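You operate a simulated robot arm through the tools that you are given. There is no shell and no other tool.

The job below is to be done with a simulated robot arm. You get a single attempt, and the scene is never put back.

JOB
Zero the size gauge on the master puck, then gauge the vee block beside it.
Fine: set the puck aside on the bench; the block stays in the gauge with the slide bearing on it.

It is judged by the outcome, as a careful person would: the job done as asked, and still so three seconds after it is handed in. It fails if anything else is knocked over, pushed out of place, dropped, spilled or broken.

ROBOT AND FRAMES
A 7-joint arm with a two-finger parallel gripper, fixed in place. Base frame: the origin is on the floor under the middle of its stand, x ahead of it, y to its left, z up. Readings come in mm, degrees, newtons and seconds.
It reaches about 1524 mm from its shoulder. Its first joint turns from -149.0 to 149.0 degrees. Payload 3.5 kg.
The tool frame sits at the grasp point between the pads (the TCP): z along the fingers, y along the line on which they close. The tips reach 23 mm beyond it. The gripper opens to 94 mm. The fingers are 38 mm wide and 10 mm thick; the gripper's body (54 by 96 mm) begins 39 mm behind the TCP.
Orientation is that of the tool frame in the base frame, as a unit quaternion [x, y, z, w]. With the fingers straight down and closing along the base's y, the tool's x points along the base's -x, its y along +y and its z along -z.

CONTROLS
- The arm moves only by the tool apply_moves. Its argument "plan" is a list of rows, each a list of 7 numbers: the shift along the tool's x, y, z in mm, then the turn, a rotation vector about the tool's x, y, z in degrees, then the closure, from 0 (fully open) to 1 (shut). In form: [[tx, ty, tz, rx, ry, rz, claw], ...]. A call has 1 to 20 rows; each row shifts and turns the commanded pose from where the row before left it, along the tool's axes as they then stand. A row lasts 0.2 s, in which the tool goes at most 50 mm and 8.6 degrees; a call with a longer step from one row to the next is refused whole, and so is a gripper value outside its range. A pose out of reach is approached as far as the arm can. The call stops where the force on the tool passes 40 N (or 10 N more than at its start, if that is more) or the arm is blocked; 0.2 s more then pass. The fingers move at their own pace (about 153 mm/s each) and stop on an object; they squeeze with about 24 N. The grip force told is the motor's: it shows also when the fingers shut on nothing. Time passes only in rows, and 0.2 s behind the last, so rows that do not move let the fingers close. The reply holds the time, the measured pose of the TCP, the force on the tool along the base axes, the opening and the grip force, in the units named above and with some noise, with the torque about the TCP (base axes, N m) and any sound that the robot's microphone picked up.
- Cameras (640 x 400 px; columns grow to the right, rows downward): "scene" is fixed at [218.5, 501.2, 1380.9]; the picture's right is [0.85, -0.53, 0.00], its down [-0.38, -0.61, -0.69] and it looks along [0.36, 0.59, -0.72] (base axes); focal length 314 px, centre (320, 200). "wrist" rides on the gripper at [86, 16, -74] in the tool frame; the picture's right is [-0.18, 0.98, 0.00], its down [-0.58, -0.11, -0.81] and it looks along [-0.79, -0.15, 0.59] (tool axes); focal length 243 px, centre (320, 200). There is no depth. A picture from a camera that has moved, and an enlarged one, comes with that camera's place and axes in the base frame and with its lens.
- snapshot(camera): a new picture of that camera. No time passes.
- close_up(camera, box): a new picture of the part [left, top, right, bottom] of that camera's present view, enlarged. No time passes.
- finish_job(): hands the job in; it is judged then, once.

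Places have to be worked out from the pictures, the camera data and where the tool is seen. Open the gripper and draw the arm clear of the work before you hand the job in, unless the task says otherwise.

The tools are called as name(argument=value, ...) on one line, values as JSON. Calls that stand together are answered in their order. apply_moves: Moves the arm, as the interface text tells. Its arguments: {"type":"object","properties":{"plan":{"type":"array"}},"required":["plan"]} The other tools are called the same way: snapshot (camera) takes a picture; close_up (camera, box) takes an enlarged picture of a part of a camera's view; finish_job () hands the job in.

At the start:

```text
t: 0.0
position: [236.8, 757.4, 1100.1]
tool_rot: [0.001, 1.0, 0.0, 0.0]
wrist_force: [0.0, 1.2, -0.4]
wrist_torque: [-0.04, -0.02, 0.0]
finger_gap: 94.1
grip_force: 0.2
```

scene: 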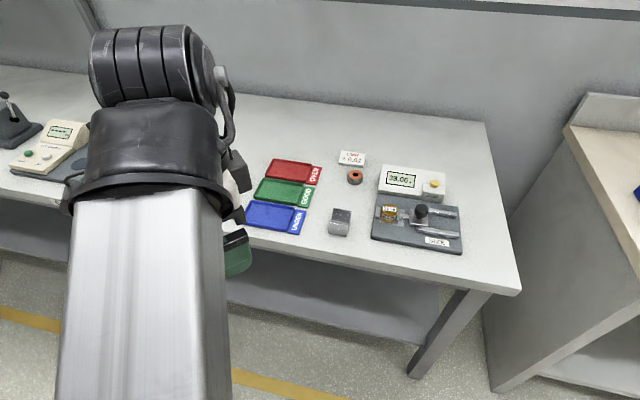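
wrist: 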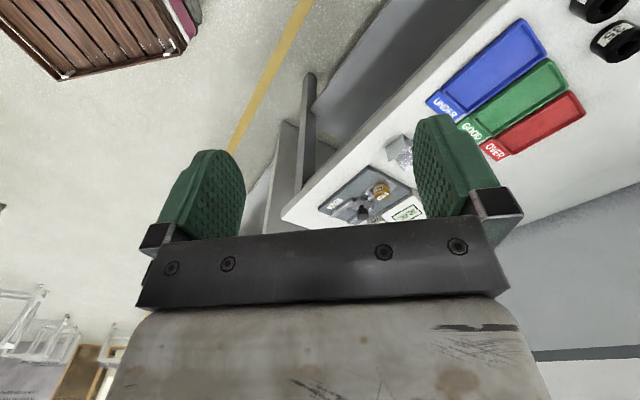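

I start by looking closely at the gauge area in the scene camera and at the wrist view.

close_up(camera="scene", box=[320, 140, 480, 260])

close_up(camera="scene", box=[365, 155, 470, 220])

close_up(camera="wrist", box=[300, 120, 440, 240])

```text
3.33 times, centred on (400, 200) of scene
camera zoom: at [218.5, 501.2, 1380.9], right [0.85, -0.53, 0.0], down [-0.38, -0.61, -0.69], along [0.36, 0.59, -0.72], focal length 1047 px, centre (53, 200)
```

zoom: 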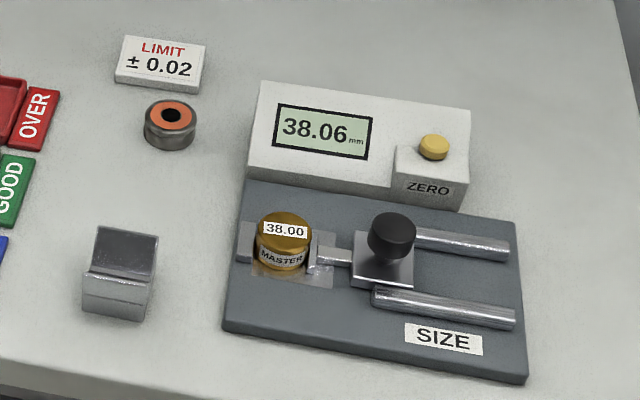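

```text
6.10 times, centred on (418, 188) of scene
camera zoom: at [218.5, 501.2, 1380.9], right [0.85, -0.53, 0.0], down [-0.38, -0.61, -0.69], along [0.36, 0.59, -0.72], focal length 1914 px, centre (-274, 276)
```

zoom: 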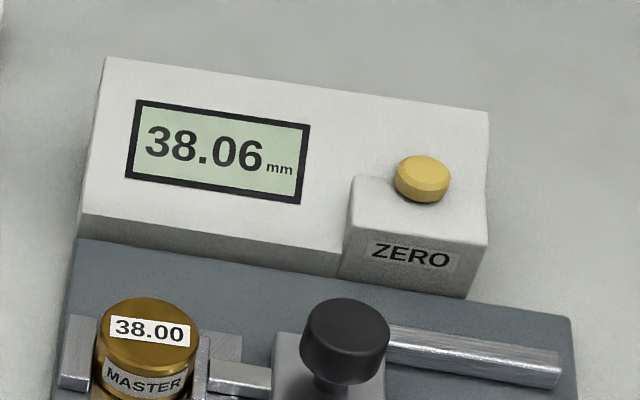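

```text
3.33 times, centred on (370, 180) of wrist
camera zoom: at [150.8, 773.1, 1175.2], right [0.18, 0.98, 0.0], down [0.58, -0.11, 0.81], along [0.79, -0.15, -0.59], focal length 809 px, centre (153, 267)
```

zoom: 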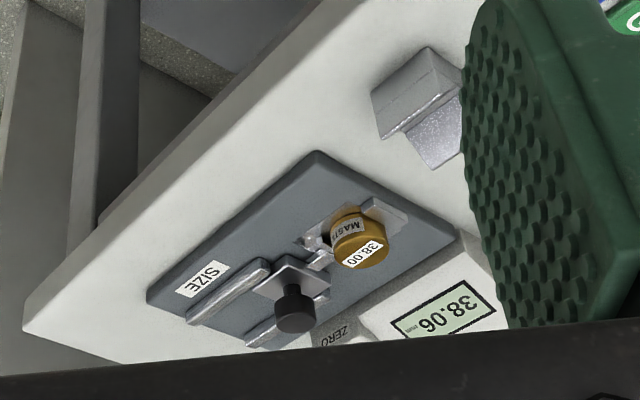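

The puck sits in the gauge at about (608, 831, 843), reading 38.06; the slide has a black knob to its right, and the ZERO button is yellow. I move nearer above the bench for a better view.

apply_moves(plan=[[-40.5, 7.2, 16.7, 0, 0, 0, 0], [-40.5, 7.2, 16.7, 0, 0, 0, 0], [-40.5, 7.2, 16.7, 0, 0, 0, 0], [-40.5, 7.2, 16.7, 0, 0, 0, 0], [-40.5, 7.2, 16.7, 0, 0, 0, 0], [-40.5, 7.2, 16.7, 0, 0, 0, 0], [0, 0, 0, 0, 0, 0, 0]])

snapshot(camera="wrist")

snapshot(camera="scene")

```text
t: 1.6
position: [479.8, 799.6, 998.8]
tool_rot: [0.001, 1.0, 0.0, 0.0]
wrist_force: [-0.8, 0.6, 0.3]
wrist_torque: [-0.03, 0.01, -0.01]
finger_gap: 94.0
grip_force: 0.0
```

```text
taken
camera wrist: at [393.3, 816.7, 1073.4], right [0.18, 0.98, 0.0], down [0.58, -0.11, 0.81], along [0.79, -0.15, -0.59], focal length 243 px, centre (320, 200)
```

wrist: 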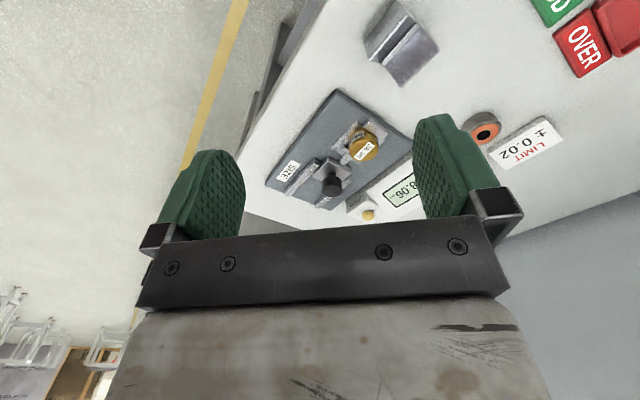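

```text
taken
```

scene: 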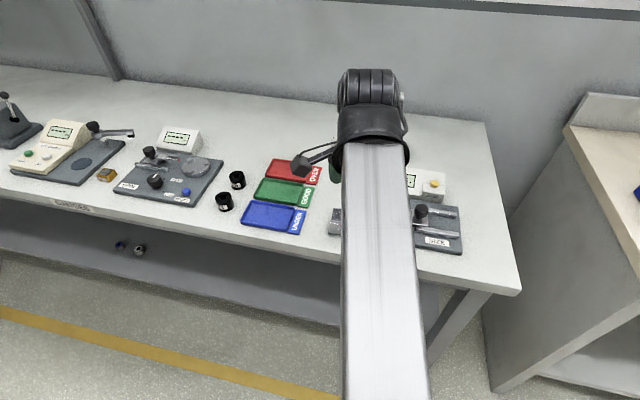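

The wrist view now shows the block, gauge and button clearly; I enlarge parts of it to measure.

close_up(camera="wrist", box=[255, 80, 415, 230])

close_up(camera="wrist", box=[350, 0, 450, 90])

close_up(camera="wrist", box=[310, 110, 400, 200])

```text
2.67 times, centred on (335, 155) of wrist
camera zoom: at [393.3, 816.7, 1073.4], right [0.18, 0.98, 0.0], down [0.58, -0.11, 0.81], along [0.79, -0.15, -0.59], focal length 647 px, centre (280, 320)
```

zoom: 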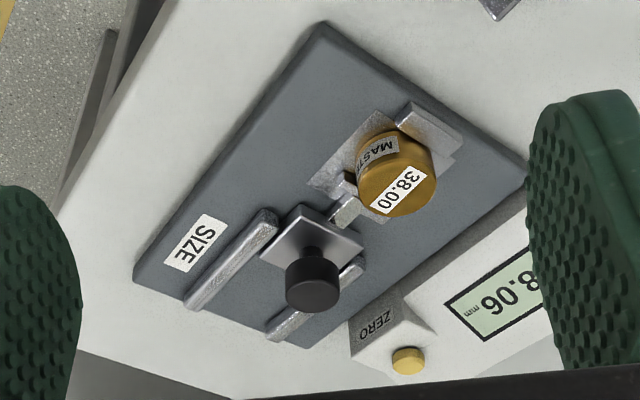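

```text
4.44 times, centred on (400, 45) of wrist
camera zoom: at [393.3, 816.7, 1073.4], right [0.18, 0.98, 0.0], down [0.58, -0.11, 0.81], along [0.79, -0.15, -0.59], focal length 1078 px, centre (-36, 889)
```

zoom: 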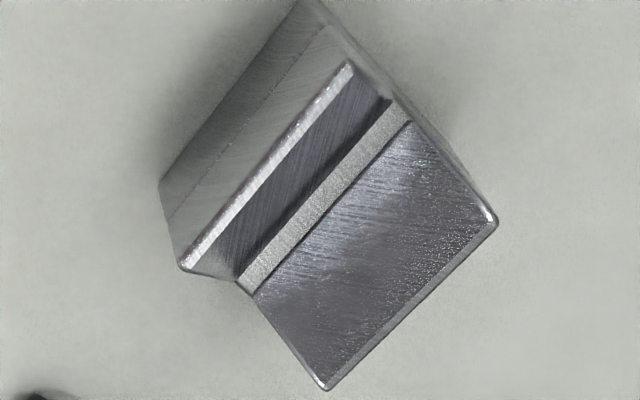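

```text
4.44 times, centred on (355, 155) of wrist
camera zoom: at [393.3, 816.7, 1073.4], right [0.18, 0.98, 0.0], down [0.58, -0.11, 0.81], along [0.79, -0.15, -0.59], focal length 1078 px, centre (164, 400)
```

zoom: 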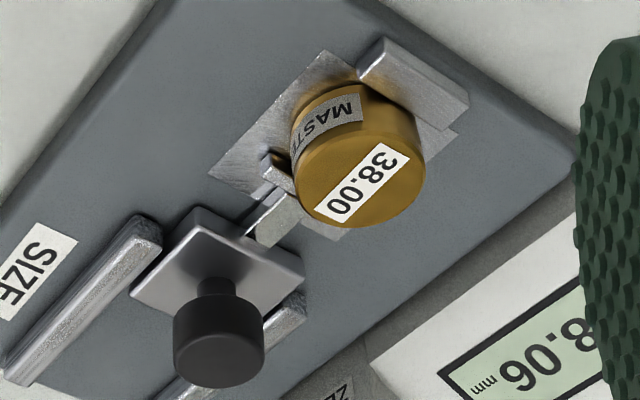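

The gauge plate lies turned about 45° in the base frame (its slide axis runs along roughly (0.71, -0.71)); the block is at about (504, 877). I move nearer and yaw the tool 45° to line up with the gauge.

apply_moves(plan=[[-37, 22.3, 11, 0, 0, 0, 0], [-37, 22.3, 11, 0, 0, 0, 0], [-37, 22.3, 11, 0, 0, 0, 0], [0, 0, 0, 0, 0, 7.5, 0], [0, 0, 0, 0, 0, 7.5, 0], [0, 0, 0, 0, 0, 7.5, 0], [0, 0, 0, 0, 0, 7.5, 0], [0, 0, 0, 0, 0, 7.5, 0], [0, 0, 0, 0, 0, 7.5, 0], [0, 0, 0, 0, 0, 0, 0]])

snapshot(camera="wrist")

close_up(camera="wrist", box=[250, 40, 410, 180])

```text
t: 3.8
position: [591.3, 866.4, 967.4]
tool_rot: [0.384, 0.923, 0.0, 0.0]
wrist_force: [0.2, 0.9, -0.7]
wrist_torque: [0.02, 0.02, 0.02]
finger_gap: 94.0
grip_force: 0.0
```

```text
taken
camera wrist: at [541.5, 939.9, 1041.6], right [0.83, 0.56, 0.0], down [0.33, -0.49, 0.81], along [0.45, -0.67, -0.59], focal length 243 px, centre (320, 200)
```

wrist: 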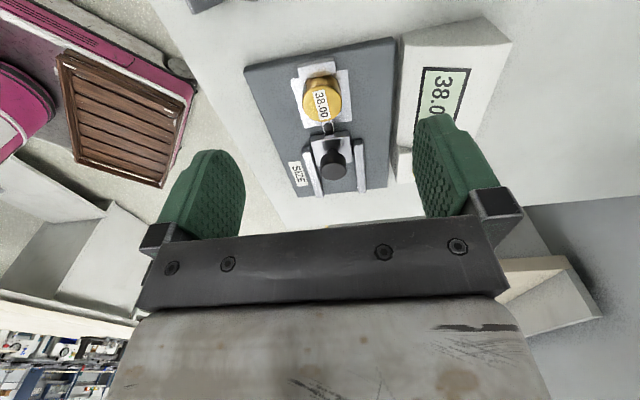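

```text
2.86 times, centred on (330, 110) of wrist
camera zoom: at [541.5, 939.9, 1041.6], right [0.83, 0.56, 0.0], down [0.33, -0.49, 0.81], along [0.45, -0.67, -0.59], focal length 693 px, centre (291, 457)
```

zoom: 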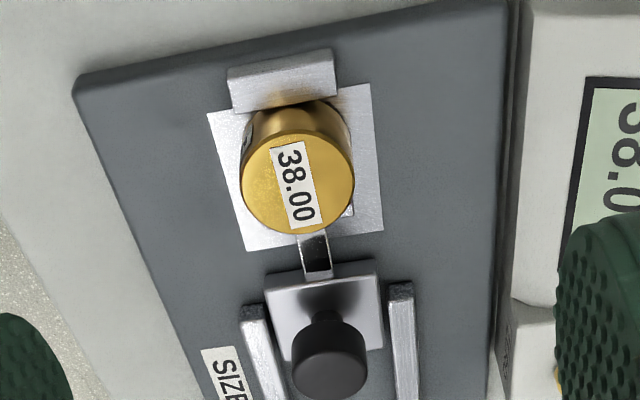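

The gauge is now seen along its slide axis: fixed anvil, puck on a nest plate, thin slide tip, carriage with knob. I enlarge the contact area, then the button area.

close_up(camera="wrist", box=[290, 50, 370, 110])

close_up(camera="wrist", box=[290, 110, 410, 200])

close_up(camera="scene", box=[400, 160, 470, 260])

```text
6.67 times, centred on (330, 80) of wrist
camera zoom: at [541.5, 939.9, 1041.6], right [0.83, 0.56, 0.0], down [0.33, -0.49, 0.81], along [0.45, -0.67, -0.59], focal length 1618 px, centre (253, 1000)
```

zoom: 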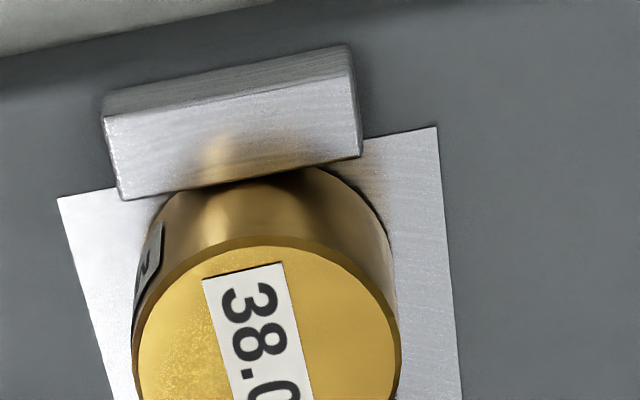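

```text
4.44 times, centred on (350, 155) of wrist
camera zoom: at [541.5, 939.9, 1041.6], right [0.83, 0.56, 0.0], down [0.33, -0.49, 0.81], along [0.45, -0.67, -0.59], focal length 1078 px, centre (187, 400)
```

zoom: 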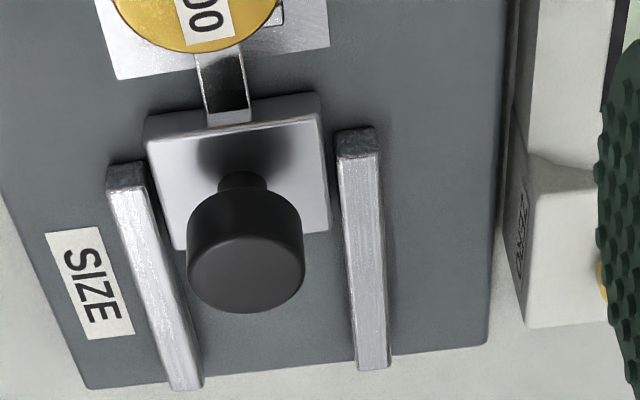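

```text
4.00 times, centred on (435, 210) of scene
camera zoom: at [218.5, 501.2, 1380.9], right [0.85, -0.53, 0.0], down [-0.38, -0.61, -0.69], along [0.36, 0.59, -0.72], focal length 1256 px, centre (-140, 160)
```

zoom: 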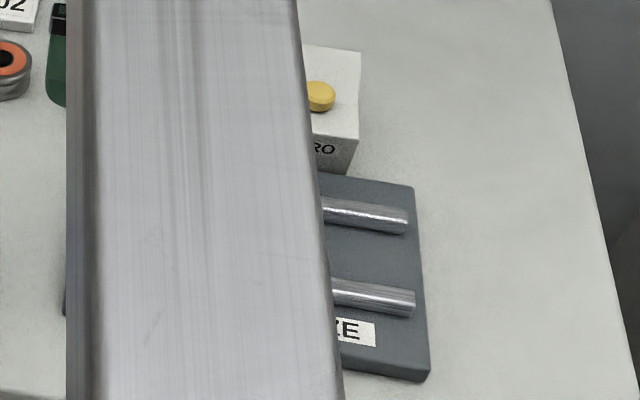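

The slide tip seems to bear on the puck already. By triangulation the ZERO button's top is near (747, 831, 857), so I move high over it to look.

apply_moves(plan=[[-33.7, 21.5, -3.2, 0, 0, 0, 0], [-33.7, 21.5, -3.2, 0, 0, 0, 0], [-33.7, 21.5, -3.2, 0, 0, 0, 0], [-33.7, 21.5, -3.2, 0, 0, 0, 0], [0, 0, 0, 0, 0, 0, 0]])

snapshot(camera="wrist")

close_up(camera="wrist", box=[230, 0, 420, 140])

close_up(camera="scene", box=[320, 140, 480, 260])

```text
t: 5.0
position: [747.0, 831.2, 980.0]
tool_rot: [0.382, 0.924, 0.001, 0.0]
wrist_force: [-1.2, 0.4, 0.3]
wrist_torque: [-0.03, 0.02, 0.0]
finger_gap: 93.9
grip_force: 0.1
```

```text
taken
camera wrist: at [696.7, 904.5, 1054.3], right [0.82, 0.57, 0.0], down [0.33, -0.49, 0.81], along [0.46, -0.67, -0.59], focal length 243 px, centre (320, 200)
```

wrist: 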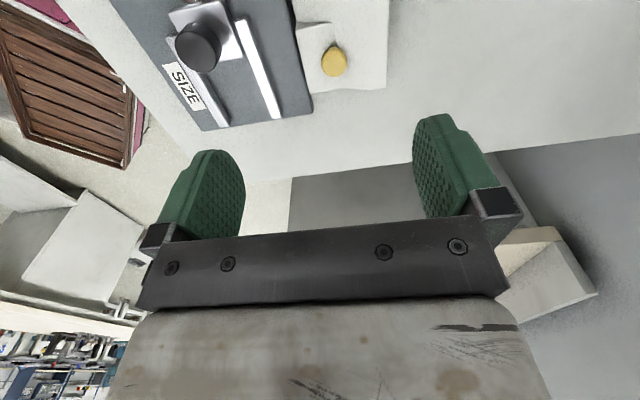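

```text
2.86 times, centred on (325, 70) of wrist
camera zoom: at [696.7, 904.5, 1054.3], right [0.82, 0.57, 0.0], down [0.33, -0.49, 0.81], along [0.46, -0.67, -0.59], focal length 693 px, centre (306, 571)
```

zoom: 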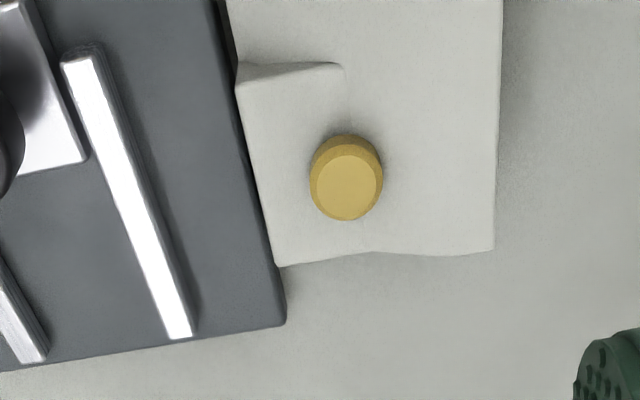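

```text
3.33 times, centred on (400, 200) of scene
camera zoom: at [218.5, 501.2, 1380.9], right [0.85, -0.53, 0.0], down [-0.38, -0.61, -0.69], along [0.36, 0.59, -0.72], focal length 1047 px, centre (53, 200)
```

zoom: 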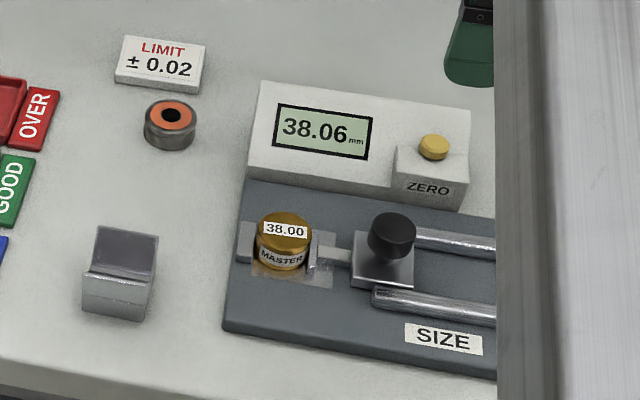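

Refined triangulation puts the ZERO button's top at about (758, 834, 850), with the puck top at (615, 834, 838) and the knob top at (664, 786, 860). I shut the fingers and come down to about 10 mm above the button.

apply_moves(plan=[[-6.1, 7.2, 0, 0, 0, 0, 1], [0, 0, 30, 0, 0, 0, 1], [0, 0, 30, 0, 0, 0, 1], [0, 0, 20, 0, 0, 0, 1], [0, 0, 12, 0, 0, 0, 1], [0, 0, 5, 0, 0, 0, 1], [0, 0, 0, 0, 0, 0, 1]])

snapshot(camera="wrist")

close_up(camera="wrist", box=[240, 40, 400, 200])

close_up(camera="scene", box=[360, 130, 480, 230])

```text
t: 6.6
position: [758.5, 833.2, 882.5]
tool_rot: [0.383, 0.924, 0.0, -0.001]
wrist_force: [-0.5, -0.4, -0.4]
wrist_torque: [0.04, -0.02, 0.02]
finger_gap: 0.0
grip_force: 23.6
```

```text
taken
camera wrist: at [707.1, 906.3, 957.4], right [0.82, 0.57, 0.0], down [0.33, -0.49, 0.81], along [0.46, -0.67, -0.59], focal length 243 px, centre (320, 200)
```

wrist: 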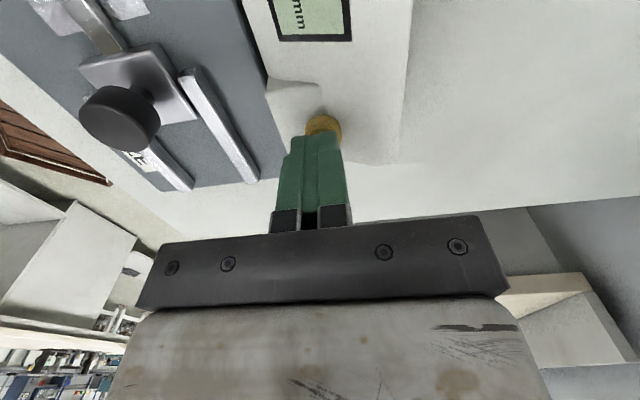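

```text
2.50 times, centred on (320, 120) of wrist
camera zoom: at [707.1, 906.3, 957.4], right [0.82, 0.57, 0.0], down [0.33, -0.49, 0.81], along [0.46, -0.67, -0.59], focal length 606 px, centre (320, 400)
```

zoom: 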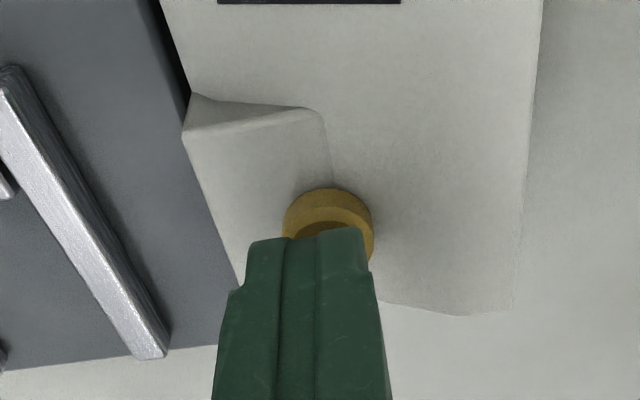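

```text
4.00 times, centred on (420, 180) of scene
camera zoom: at [218.5, 501.2, 1380.9], right [0.85, -0.53, 0.0], down [-0.38, -0.61, -0.69], along [0.36, 0.59, -0.72], focal length 1256 px, centre (-80, 280)
```

zoom: 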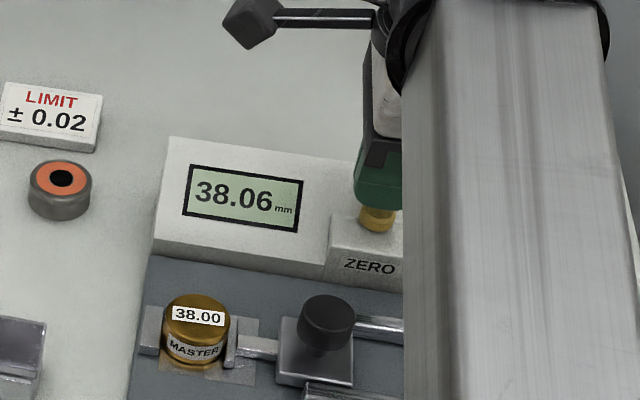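

The closed fingertips sit right over the button, about 9 mm above it, and the display still reads 38.06. I press down in small steps and then back off.

apply_moves(plan=[[0, 0, 2.5, 0, 0, 0, 1], [0, 0, 2.5, 0, 0, 0, 1], [0, 0, 2, 0, 0, 0, 1], [0, 0, 2, 0, 0, 0, 1], [0, 0, 1, 0, 0, 0, 1], [0, 0, 1, 0, 0, 0, 1]])

close_up(camera="scene", box=[360, 130, 480, 230])

```text
t: 8.0
position: [758.2, 832.5, 872.1]
tool_rot: [0.382, 0.924, 0.0, 0.0]
wrist_force: [0.4, -0.7, 1.0]
wrist_torque: [-0.02, 0.0, 0.0]
finger_gap: 0.0
grip_force: 23.8
```

```text
4.00 times, centred on (420, 180) of scene
camera zoom: at [218.5, 501.2, 1380.9], right [0.85, -0.53, 0.0], down [-0.38, -0.61, -0.69], along [0.36, 0.59, -0.72], focal length 1256 px, centre (-80, 280)
```

zoom: 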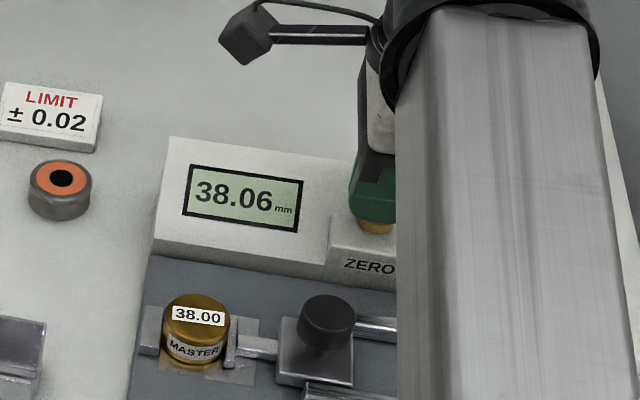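

No contact force yet (tips near 849); I keep going down in 1 mm steps.

apply_moves(plan=[[0, 0, 1, 0, 0, 0, 1], [0, 0, 1, 0, 0, 0, 1], [0, 0, 1, 0, 0, 0, 1]])

close_up(camera="scene", box=[360, 130, 480, 230])

close_up(camera="wrist", box=[240, 40, 400, 200])

```text
t: 8.8
position: [758.0, 832.6, 870.5]
tool_rot: [0.383, 0.924, 0.001, -0.001]
wrist_force: [-1.3, 1.2, 2.3]
wrist_torque: [0.0, 0.01, 0.0]
finger_gap: 0.0
grip_force: 24.3
heard: click
```

```text
4.00 times, centred on (420, 180) of scene
camera zoom: at [218.5, 501.2, 1380.9], right [0.85, -0.53, 0.0], down [-0.38, -0.61, -0.69], along [0.36, 0.59, -0.72], focal length 1256 px, centre (-80, 280)
```

zoom: 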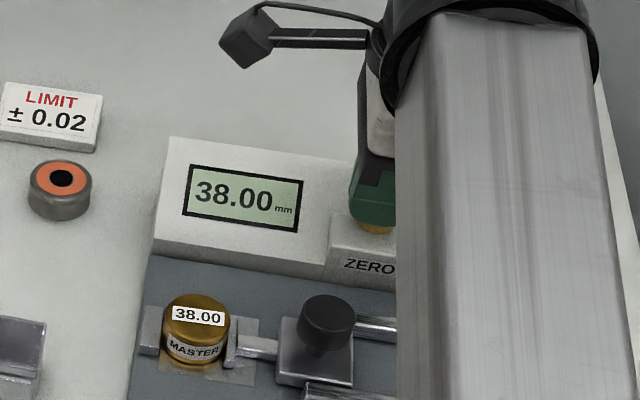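

```text
2.50 times, centred on (320, 120) of wrist
camera zoom: at [707.5, 906.3, 943.9], right [0.82, 0.57, 0.0], down [0.33, -0.49, 0.81], along [0.46, -0.67, -0.59], focal length 606 px, centre (320, 400)
```

zoom: 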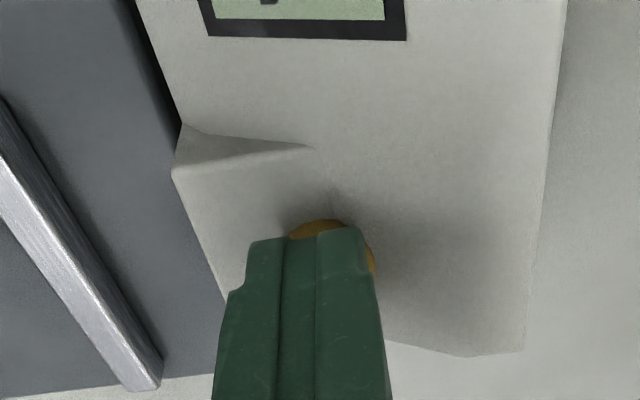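

The click was heard and the display now reads 38.00 on the master. I lift off and move to look down at the knob and slide.

apply_moves(plan=[[0, 0, -5, 0, 0, 0, 1], [0, 0, -15, 0, 0, 0, 1], [0, 0, -35, 0, 0, 0, 1], [0, 0, -40, 0, 0, 0, 0.5], [31, -33, -10, 0, 0, 0, 0], [5, -33, 0, 0, 0, 0, 0], [0, -33, 0, 0, 0, 0, 0], [0, 0, 0, 0, 0, 0, 0]])

snapshot(camera="wrist")

close_up(camera="wrist", box=[245, 0, 415, 120])

close_up(camera="scene", box=[360, 130, 480, 230])

```text
t: 10.6
position: [661.6, 787.3, 972.6]
tool_rot: [0.383, 0.924, -0.001, 0.0]
wrist_force: [-0.1, 0.2, 0.7]
wrist_torque: [0.01, 0.01, -0.05]
finger_gap: 93.9
grip_force: 0.0
```

```text
taken
camera wrist: at [611.3, 860.7, 1047.1], right [0.82, 0.57, 0.0], down [0.33, -0.49, 0.81], along [0.46, -0.67, -0.59], focal length 243 px, centre (320, 200)
```

wrist: 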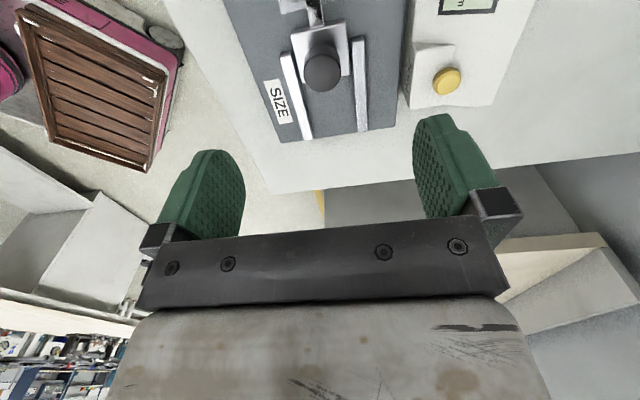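

```text
3.33 times, centred on (330, 60) of wrist
camera zoom: at [611.3, 860.7, 1047.1], right [0.82, 0.57, 0.0], down [0.33, -0.49, 0.81], along [0.46, -0.67, -0.59], focal length 809 px, centre (287, 667)
```

zoom: 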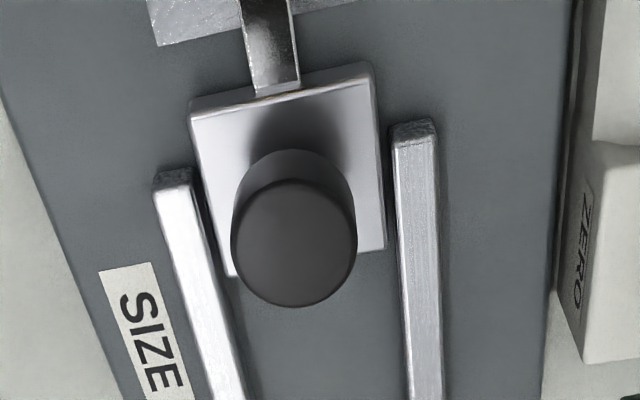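

```text
4.00 times, centred on (420, 180) of scene
camera zoom: at [218.5, 501.2, 1380.9], right [0.85, -0.53, 0.0], down [-0.38, -0.61, -0.69], along [0.36, 0.59, -0.72], focal length 1256 px, centre (-80, 280)
```

zoom: 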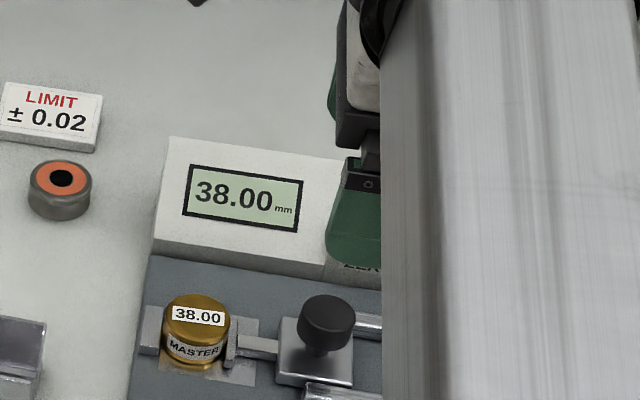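

Display holds 38.00, and the knob (about 29 mm across, top at z 860) lies at (664.5, 786). I centre over it and come down with the fingers open either side of it.

apply_moves(plan=[[-4.5, 0.8, 0, 0, 0, 0, 0.1], [0, 0, 35, 0, 0, 0, 0.2], [0, 0, 35, 0, 0, 0, 0.3], [0, 0, 25, 0, 0, 0, 0.3], [0, 0, 15, 0, 0, 0, 0.3], [0, 0, 8, 0, 0, 0, 0.3], [0, 0, 0, 0, 0, 0, 0.3]])

snapshot(camera="wrist")

close_up(camera="wrist", box=[220, 60, 420, 240])

close_up(camera="scene", box=[360, 130, 480, 230])

```text
t: 12.2
position: [666.0, 785.8, 855.5]
tool_rot: [0.383, 0.924, -0.001, -0.001]
wrist_force: [0.7, -0.7, 1.3]
wrist_torque: [-0.01, -0.01, 0.02]
finger_gap: 65.9
grip_force: 0.2
```

```text
taken
camera wrist: at [615.6, 858.6, 930.2], right [0.82, 0.57, 0.0], down [0.33, -0.49, 0.81], along [0.46, -0.67, -0.59], focal length 243 px, centre (320, 200)
```

wrist: 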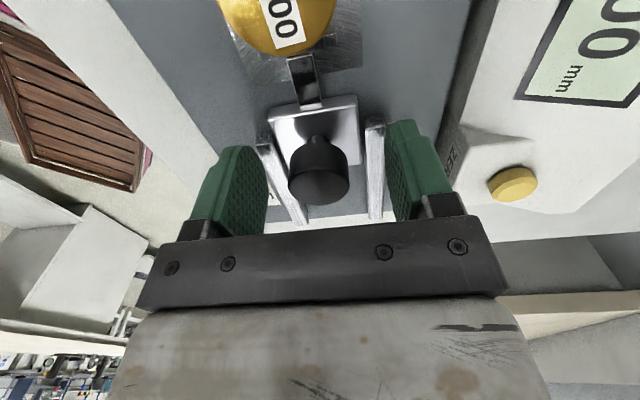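

```text
2.22 times, centred on (320, 150) of wrist
camera zoom: at [615.6, 858.6, 930.2], right [0.82, 0.57, 0.0], down [0.33, -0.49, 0.81], along [0.46, -0.67, -0.59], focal length 539 px, centre (320, 311)
```

zoom: 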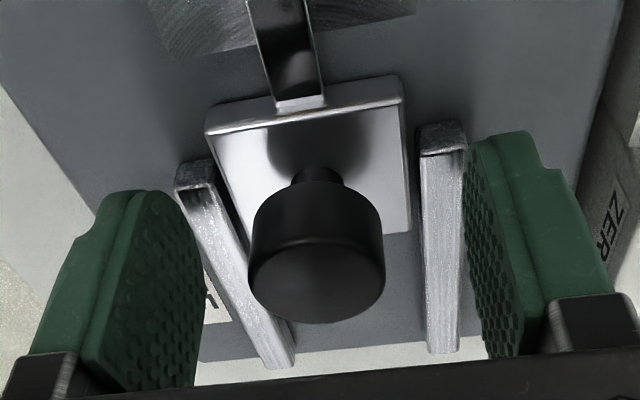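

```text
4.00 times, centred on (420, 180) of scene
camera zoom: at [218.5, 501.2, 1380.9], right [0.85, -0.53, 0.0], down [-0.38, -0.61, -0.69], along [0.36, 0.59, -0.72], focal length 1256 px, centre (-80, 280)
```

zoom: 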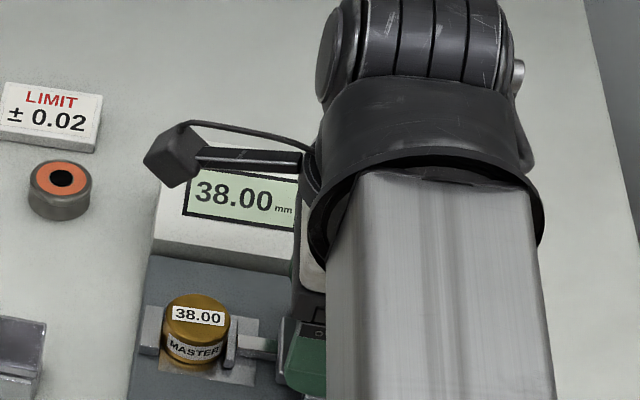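

The fingers straddle the knob, centred, and the display is still 38.00. I close on the knob.

apply_moves(plan=[[0, 0, 0, 0, 0, 0, 0.55], [0, 0, 0, 0, 0, 0, 0.68], [0, 0, 0, 0, 0, 0, 1], [0, 0, 0, 0, 0, 0, 1]])

close_up(camera="wrist", box=[220, 0, 420, 240])

close_up(camera="scene", box=[360, 130, 480, 230])

```text
t: 13.2
position: [664.2, 783.6, 855.8]
tool_rot: [0.382, 0.924, 0.0, -0.001]
wrist_force: [-8.6, -9.9, -3.2]
wrist_torque: [0.16, -0.16, -0.04]
finger_gap: 29.6
grip_force: 44.6
```

```text
1.67 times, centred on (320, 120) of wrist
camera zoom: at [614.9, 858.0, 930.1], right [0.82, 0.57, 0.0], down [0.33, -0.49, 0.81], along [0.46, -0.67, -0.59], focal length 404 px, centre (320, 333)
```

zoom: 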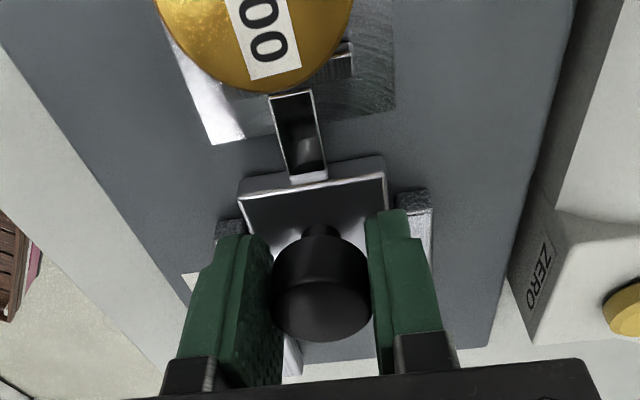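

```text
4.00 times, centred on (420, 180) of scene
camera zoom: at [218.5, 501.2, 1380.9], right [0.85, -0.53, 0.0], down [-0.38, -0.61, -0.69], along [0.36, 0.59, -0.72], focal length 1256 px, centre (-80, 280)
```

zoom: 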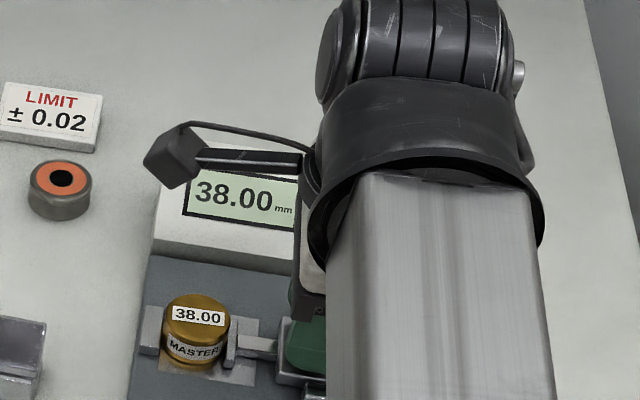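

The grip is on the knob (29.6 mm) with a sideways load of about 13 N, since the knob is about 1 mm off centre. I relieve that and read the forces again.

apply_moves(plan=[[0, -0.9, 0, 0, 0, 0, 1], [0, 0, 0, 0, 0, 0, 1]])

```text
t: 13.8
position: [665.1, 784.7, 855.2]
tool_rot: [0.382, 0.924, 0.0, 0.0]
wrist_force: [-3.4, -8.3, -10.4]
wrist_torque: [0.39, 0.05, 0.05]
finger_gap: 29.5
grip_force: 44.7
```

Loads stay small. I now ease the slide away from the puck (+u) a little to feel its resistance.

apply_moves(plan=[[-1.5, 0, 0, 0, 0, 0, 1], [-2, 0, 0, 0, 0, 0, 1], [-2, 0, 0, 0, 0, 0, 1], [0, 0, 0, 0, 0, 0, 1]])

close_up(camera="wrist", box=[220, 0, 420, 240])

close_up(camera="scene", box=[360, 130, 480, 230])

```text
t: 14.8
position: [667.6, 781.4, 855.4]
tool_rot: [0.383, 0.924, 0.0, 0.0]
wrist_force: [-10.3, -6.4, -21.3]
wrist_torque: [0.1, -0.28, -0.03]
finger_gap: 29.5
grip_force: 45.3
```

```text
1.67 times, centred on (320, 120) of wrist
camera zoom: at [618.0, 854.9, 930.2], right [0.82, 0.57, 0.0], down [0.34, -0.49, 0.81], along [0.46, -0.67, -0.59], focal length 404 px, centre (320, 333)
```

zoom: 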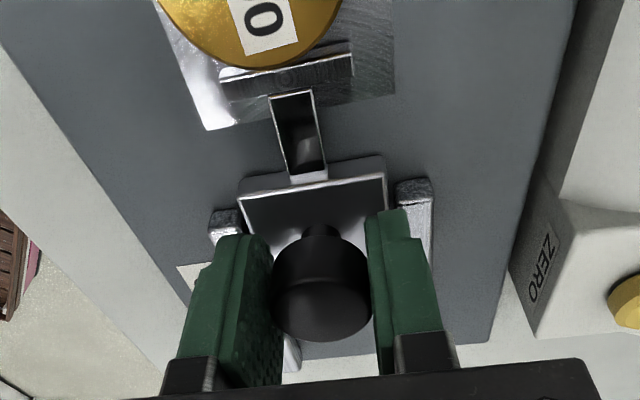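

```text
4.00 times, centred on (420, 180) of scene
camera zoom: at [218.5, 501.2, 1380.9], right [0.85, -0.53, 0.0], down [-0.38, -0.61, -0.69], along [0.36, 0.59, -0.72], focal length 1256 px, centre (-80, 280)
```

zoom: 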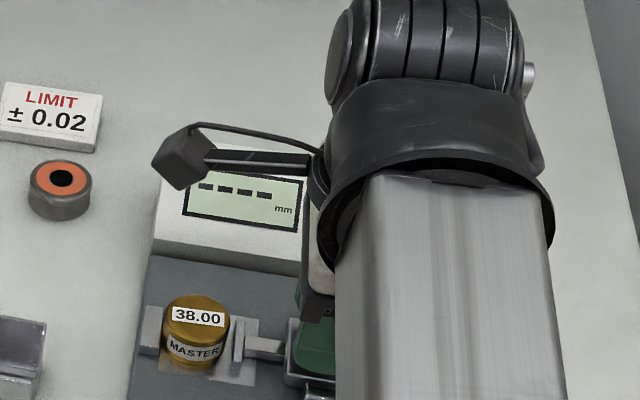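

The slide moves freely with the knob (about 3 N drag along the axis) and the display shows dashes, as it should off the part. I keep drawing it back, relieving the side load.

apply_moves(plan=[[-4, -0.4, 0.3, 0, 0, 0, 1], [-4, -0.3, 0.3, 0, 0, 0, 1], [-4, 0, 0, 0, 0, 0, 1], [0, 0, 0, 0, 0, 0, 1]])

```text
t: 15.8
position: [677.1, 772.4, 857.3]
tool_rot: [0.383, 0.924, 0.0, 0.001]
wrist_force: [-4.9, -6.6, -2.9]
wrist_torque: [0.13, 0.72, 0.03]
finger_gap: 29.4
grip_force: 45.2
```

Loads dropped. I continue opening the slide another 18 mm.

apply_moves(plan=[[-4.5, -0.1, 0, 0, 0, 0, 1], [-4.5, -0.1, 0, 0, 0, 0, 1], [-4.5, -0.1, 0, 0, 0, 0, 1], [-4.5, -0.1, 0, 0, 0, 0, 1], [0, 0, 0, 0, 0, 0, 1]])

snapshot(camera="wrist")

close_up(camera="scene", box=[360, 130, 480, 230])

```text
t: 17.0
position: [689.1, 760.9, 856.4]
tool_rot: [0.382, 0.924, 0.003, -0.005]
wrist_force: [-9.4, 14.6, -3.0]
wrist_torque: [-0.66, -0.25, -0.03]
finger_gap: 29.8
grip_force: 44.9
stopped in row 5: the force on the tool passed its limit at 40 N (the readings are from after the stop); the commanded pose is now the measured one
```

```text
taken
camera wrist: at [638.5, 833.8, 931.7], right [0.82, 0.57, 0.0], down [0.34, -0.49, 0.8], along [0.45, -0.66, -0.6], focal length 243 px, centre (320, 200)
```

wrist: 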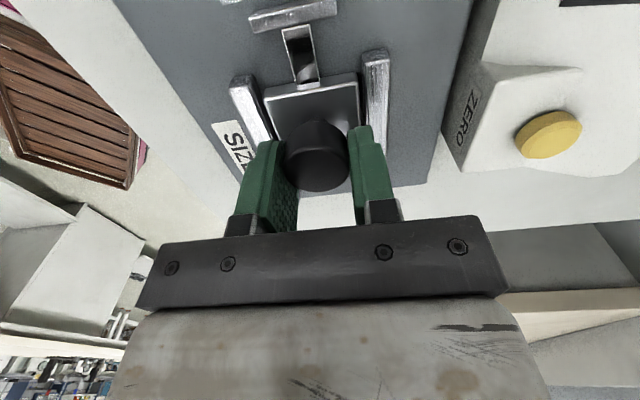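

```text
4.00 times, centred on (420, 180) of scene
camera zoom: at [218.5, 501.2, 1380.9], right [0.85, -0.53, 0.0], down [-0.38, -0.61, -0.69], along [0.36, 0.59, -0.72], focal length 1256 px, centre (-80, 280)
```

zoom: 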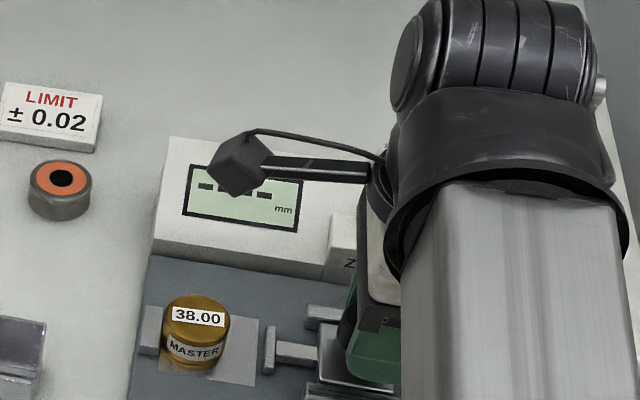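

The slide reached its end stop after about 33 mm of travel; there is no sign of a return spring. I ease off 1 mm, open the fingers gently and lift away.

apply_moves(plan=[[1.5, 0, 0, 0, 0, 0, 1], [0, 0, 0, 0, 0, 0, 1], [0, 0, 0, 0, 0, 0, 0.6], [0, 0, 0, 0, 0, 0, 0.4], [0, 0, 0, 0, 0, 0, 0.3], [0, 0, 0, 0, 0, 0, 0.3]])

snapshot(camera="wrist")

close_up(camera="scene", box=[360, 130, 480, 230])

```text
t: 18.4
position: [687.3, 760.1, 857.3]
tool_rot: [0.383, 0.924, 0.002, -0.003]
wrist_force: [-0.1, 0.1, -0.3]
wrist_torque: [0.02, 0.0, 0.01]
finger_gap: 66.0
grip_force: 0.1
```

```text
taken
camera wrist: at [638.4, 833.6, 931.9], right [0.82, 0.57, 0.0], down [0.34, -0.49, 0.8], along [0.45, -0.66, -0.6], focal length 243 px, centre (320, 200)
```

wrist: 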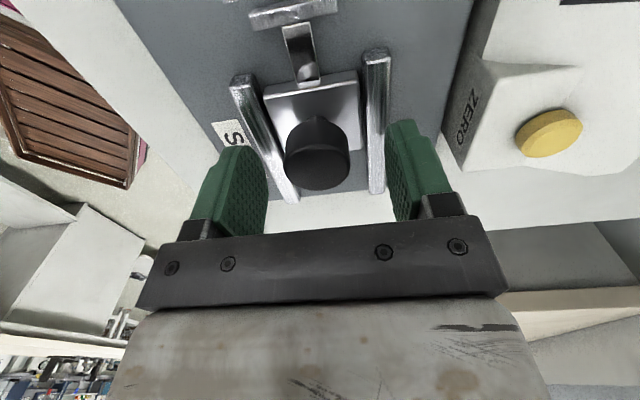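

```text
4.00 times, centred on (420, 180) of scene
camera zoom: at [218.5, 501.2, 1380.9], right [0.85, -0.53, 0.0], down [-0.38, -0.61, -0.69], along [0.36, 0.59, -0.72], focal length 1256 px, centre (-80, 280)
```

zoom: 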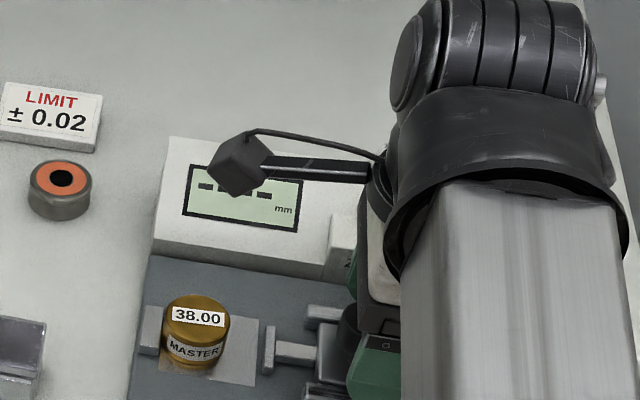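

The slide stays where I left it. I correct a slight tilt (0.4°), rise and move over the puck.

apply_moves(plan=[[0, 0, -34, 0, -0.4, 0, 0.1], [0, 0, -34, 0, 0, 0, 0], [0, 0, -34, 0, 0, 0, 0], [34.3, 0, 0, 0, 0, 0, 0], [34.3, 0, 0, 0, 0, 0, 0], [34.3, 0, 0, 0, 0, 0, 0], [0, 0, 0, 0, 0, 0, 0]])

snapshot(camera="wrist")

close_up(camera="wrist", box=[240, 0, 420, 130])

close_up(camera="scene", box=[320, 130, 480, 250])

```text
t: 20.0
position: [616.0, 832.9, 961.7]
tool_rot: [0.383, 0.924, 0.0, 0.0]
wrist_force: [0.3, -0.4, 0.5]
wrist_torque: [0.01, 0.0, 0.02]
finger_gap: 93.6
grip_force: 0.0
```

```text
taken
camera wrist: at [565.8, 906.4, 1035.4], right [0.82, 0.57, 0.0], down [0.33, -0.49, 0.81], along [0.46, -0.66, -0.59], focal length 243 px, centre (320, 200)
```

wrist: 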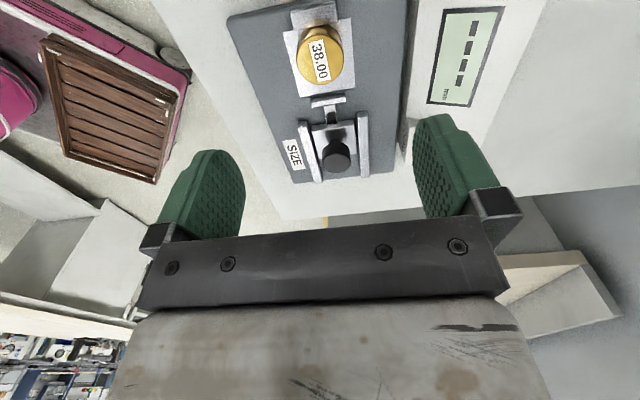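

```text
3.08 times, centred on (330, 65) of wrist
camera zoom: at [565.8, 906.4, 1035.4], right [0.82, 0.57, 0.0], down [0.33, -0.49, 0.81], along [0.46, -0.66, -0.59], focal length 746 px, centre (289, 615)
```

zoom: 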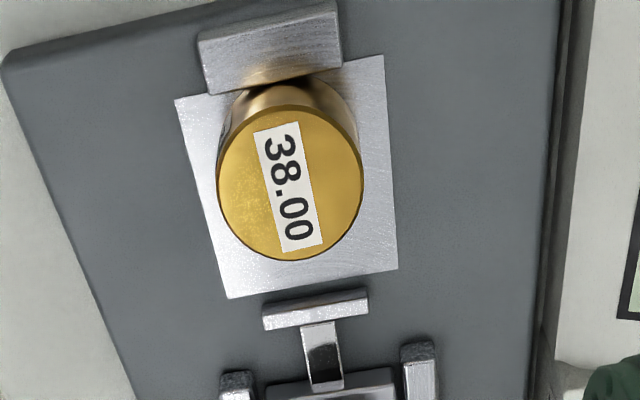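

```text
3.33 times, centred on (400, 190) of scene
camera zoom: at [218.5, 501.2, 1380.9], right [0.85, -0.53, 0.0], down [-0.38, -0.61, -0.69], along [0.36, 0.59, -0.72], focal length 1047 px, centre (53, 233)
```

zoom: 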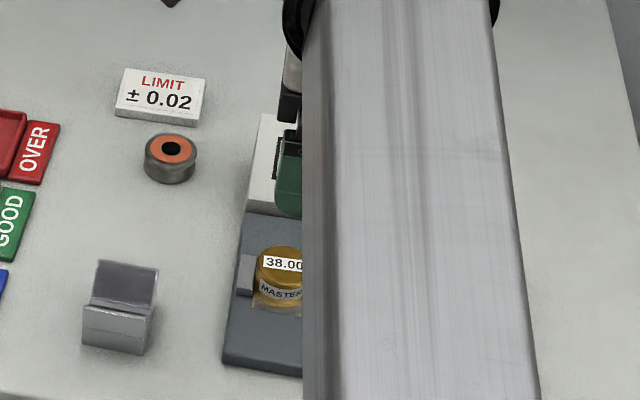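

The tool is right above the puck (about (615.5, 834.3)), and the anvil (±17 mm wide) leaves room for fingers closing across it. I go down with the fingers part open and stop with the tips about 10 mm above the plate.

apply_moves(plan=[[0, 0, 35, 0, 0, 0, 0.2], [0, 0, 35, 0, 0, 0, 0.3], [0, 0, 30, 0, 0, 0, 0.3], [0, 0, 15, 0, 0, 0, 0.3], [0, 0, 10, 0, 0, 0, 0.3], [0, 0, 0, 0, 0, 0, 0.3]])

snapshot(camera="wrist")

close_up(camera="scene", box=[320, 130, 480, 250])

```text
t: 21.4
position: [616.3, 833.7, 837.2]
tool_rot: [0.383, 0.924, 0.002, 0.001]
wrist_force: [0.1, 1.8, 34.8]
wrist_torque: [-1.05, 0.75, -0.02]
finger_gap: 65.1
grip_force: 0.0
```

```text
taken
camera wrist: at [565.9, 906.6, 911.6], right [0.82, 0.57, 0.0], down [0.33, -0.49, 0.81], along [0.46, -0.66, -0.59], focal length 243 px, centre (320, 200)
```

wrist: 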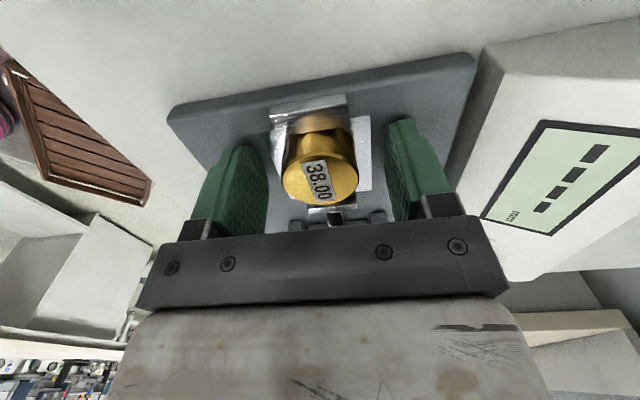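

```text
3.33 times, centred on (400, 190) of scene
camera zoom: at [218.5, 501.2, 1380.9], right [0.85, -0.53, 0.0], down [-0.38, -0.61, -0.69], along [0.36, 0.59, -0.72], focal length 1047 px, centre (53, 233)
```

zoom: 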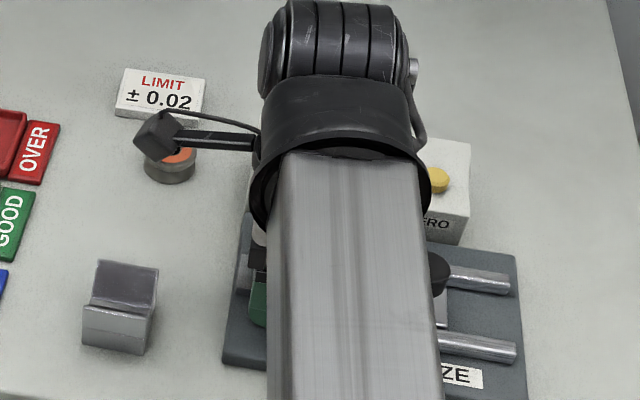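

The tool feels 35 N upward: one fingertip touched the gauge plate, so the plate top is near z 814, higher than I judged. I lift 3 mm and check that nothing moved.

apply_moves(plan=[[0, 0, -3, 0, 0, 0, 0.3], [0, 0, 0, 0, 0, 0, 0.3]])

close_up(camera="wrist", box=[160, 40, 480, 240])

```text
t: 22.0
position: [616.8, 832.6, 837.1]
tool_rot: [0.383, 0.924, 0.001, 0.0]
wrist_force: [1.9, 1.1, 9.0]
wrist_torque: [-0.22, 0.15, 0.03]
finger_gap: 64.7
grip_force: 0.1
```

```text
2.00 times, centred on (320, 140) of wrist
camera zoom: at [565.9, 906.6, 911.5], right [0.82, 0.57, 0.0], down [0.33, -0.49, 0.81], along [0.46, -0.66, -0.59], focal length 485 px, centre (320, 320)
```

zoom: 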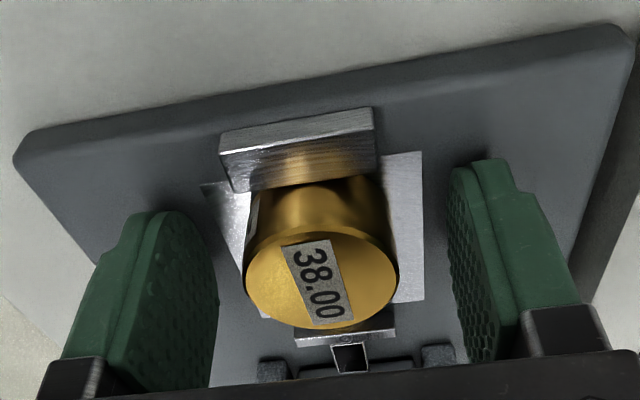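

Still 9 N of contact; I lift 3 mm more so the tips clear the plate, then close on the puck.

apply_moves(plan=[[0, 0, -3.5, 0, 0, 0, 0.3], [0, 0, 0, 0, 0, 0, 0.3], [0, 0, 0, 0, 0, 0, 0.45], [0, 0, 0, 0, 0, 0, 0.57], [0, 0, 0, 0, 0, 0, 1], [0, 0, 0, 0, 0, 0, 1]])

close_up(camera="wrist", box=[160, 40, 480, 240])

```text
t: 23.4
position: [617.2, 834.0, 842.3]
tool_rot: [0.383, 0.924, 0.001, 0.0]
wrist_force: [-1.2, -0.9, 1.4]
wrist_torque: [-0.09, 0.04, 0.04]
finger_gap: 36.9
grip_force: 24.2
```

```text
2.00 times, centred on (320, 140) of wrist
camera zoom: at [565.5, 907.0, 916.0], right [0.82, 0.57, 0.0], down [0.33, -0.49, 0.81], along [0.46, -0.66, -0.59], focal length 485 px, centre (320, 320)
```

zoom: 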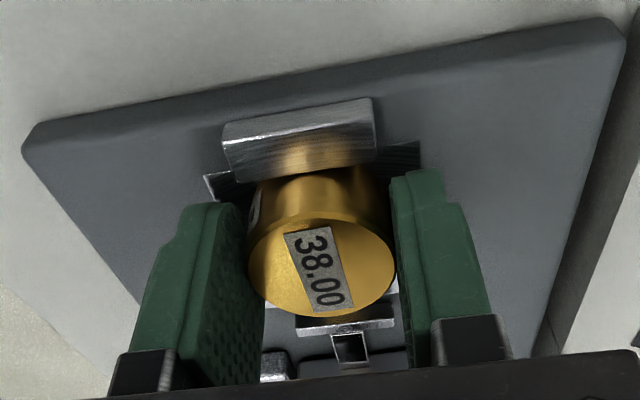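

The puck is held (24 N, about 37 mm gap). I slide it 2 mm off the anvil and lift.

apply_moves(plan=[[-2.5, 0, 0, 0, 0, 0, 1], [0, 0, -4, 0, 0, 0, 1], [0, 0, -10, 0, 0, 0, 1], [0, 0, -25, 0, 0, 0, 1], [0, 0, -30, 0, 0, 0, 1], [0, 0, -20, 0, 0, 0, 1], [0, 0, 0, 0, 0, 0, 1]])

snapshot(camera="wrist")

close_up(camera="scene", box=[320, 130, 480, 250])

```text
t: 25.0
position: [617.1, 831.4, 929.3]
tool_rot: [0.383, 0.924, 0.0, 0.001]
wrist_force: [0.0, 0.2, -1.1]
wrist_torque: [0.01, -0.01, -0.01]
finger_gap: 36.9
grip_force: 24.0
```

```text
taken
camera wrist: at [566.8, 904.8, 1003.8], right [0.82, 0.57, 0.0], down [0.33, -0.49, 0.81], along [0.46, -0.66, -0.59], focal length 243 px, centre (320, 200)
```

wrist: 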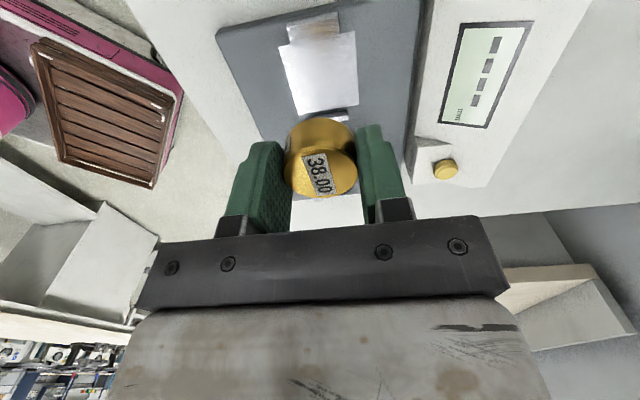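

```text
3.33 times, centred on (400, 190) of scene
camera zoom: at [218.5, 501.2, 1380.9], right [0.85, -0.53, 0.0], down [-0.38, -0.61, -0.69], along [0.36, 0.59, -0.72], focal length 1047 px, centre (53, 233)
```

zoom: 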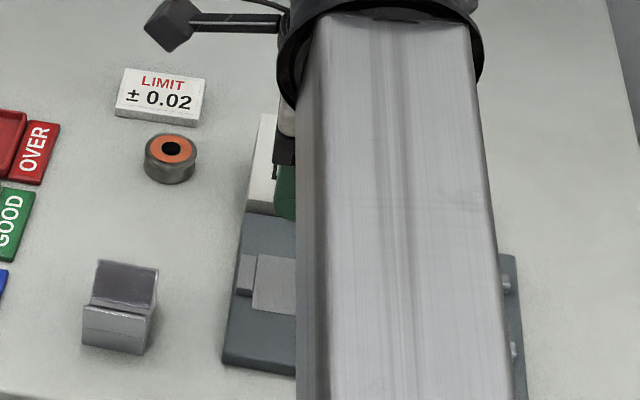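

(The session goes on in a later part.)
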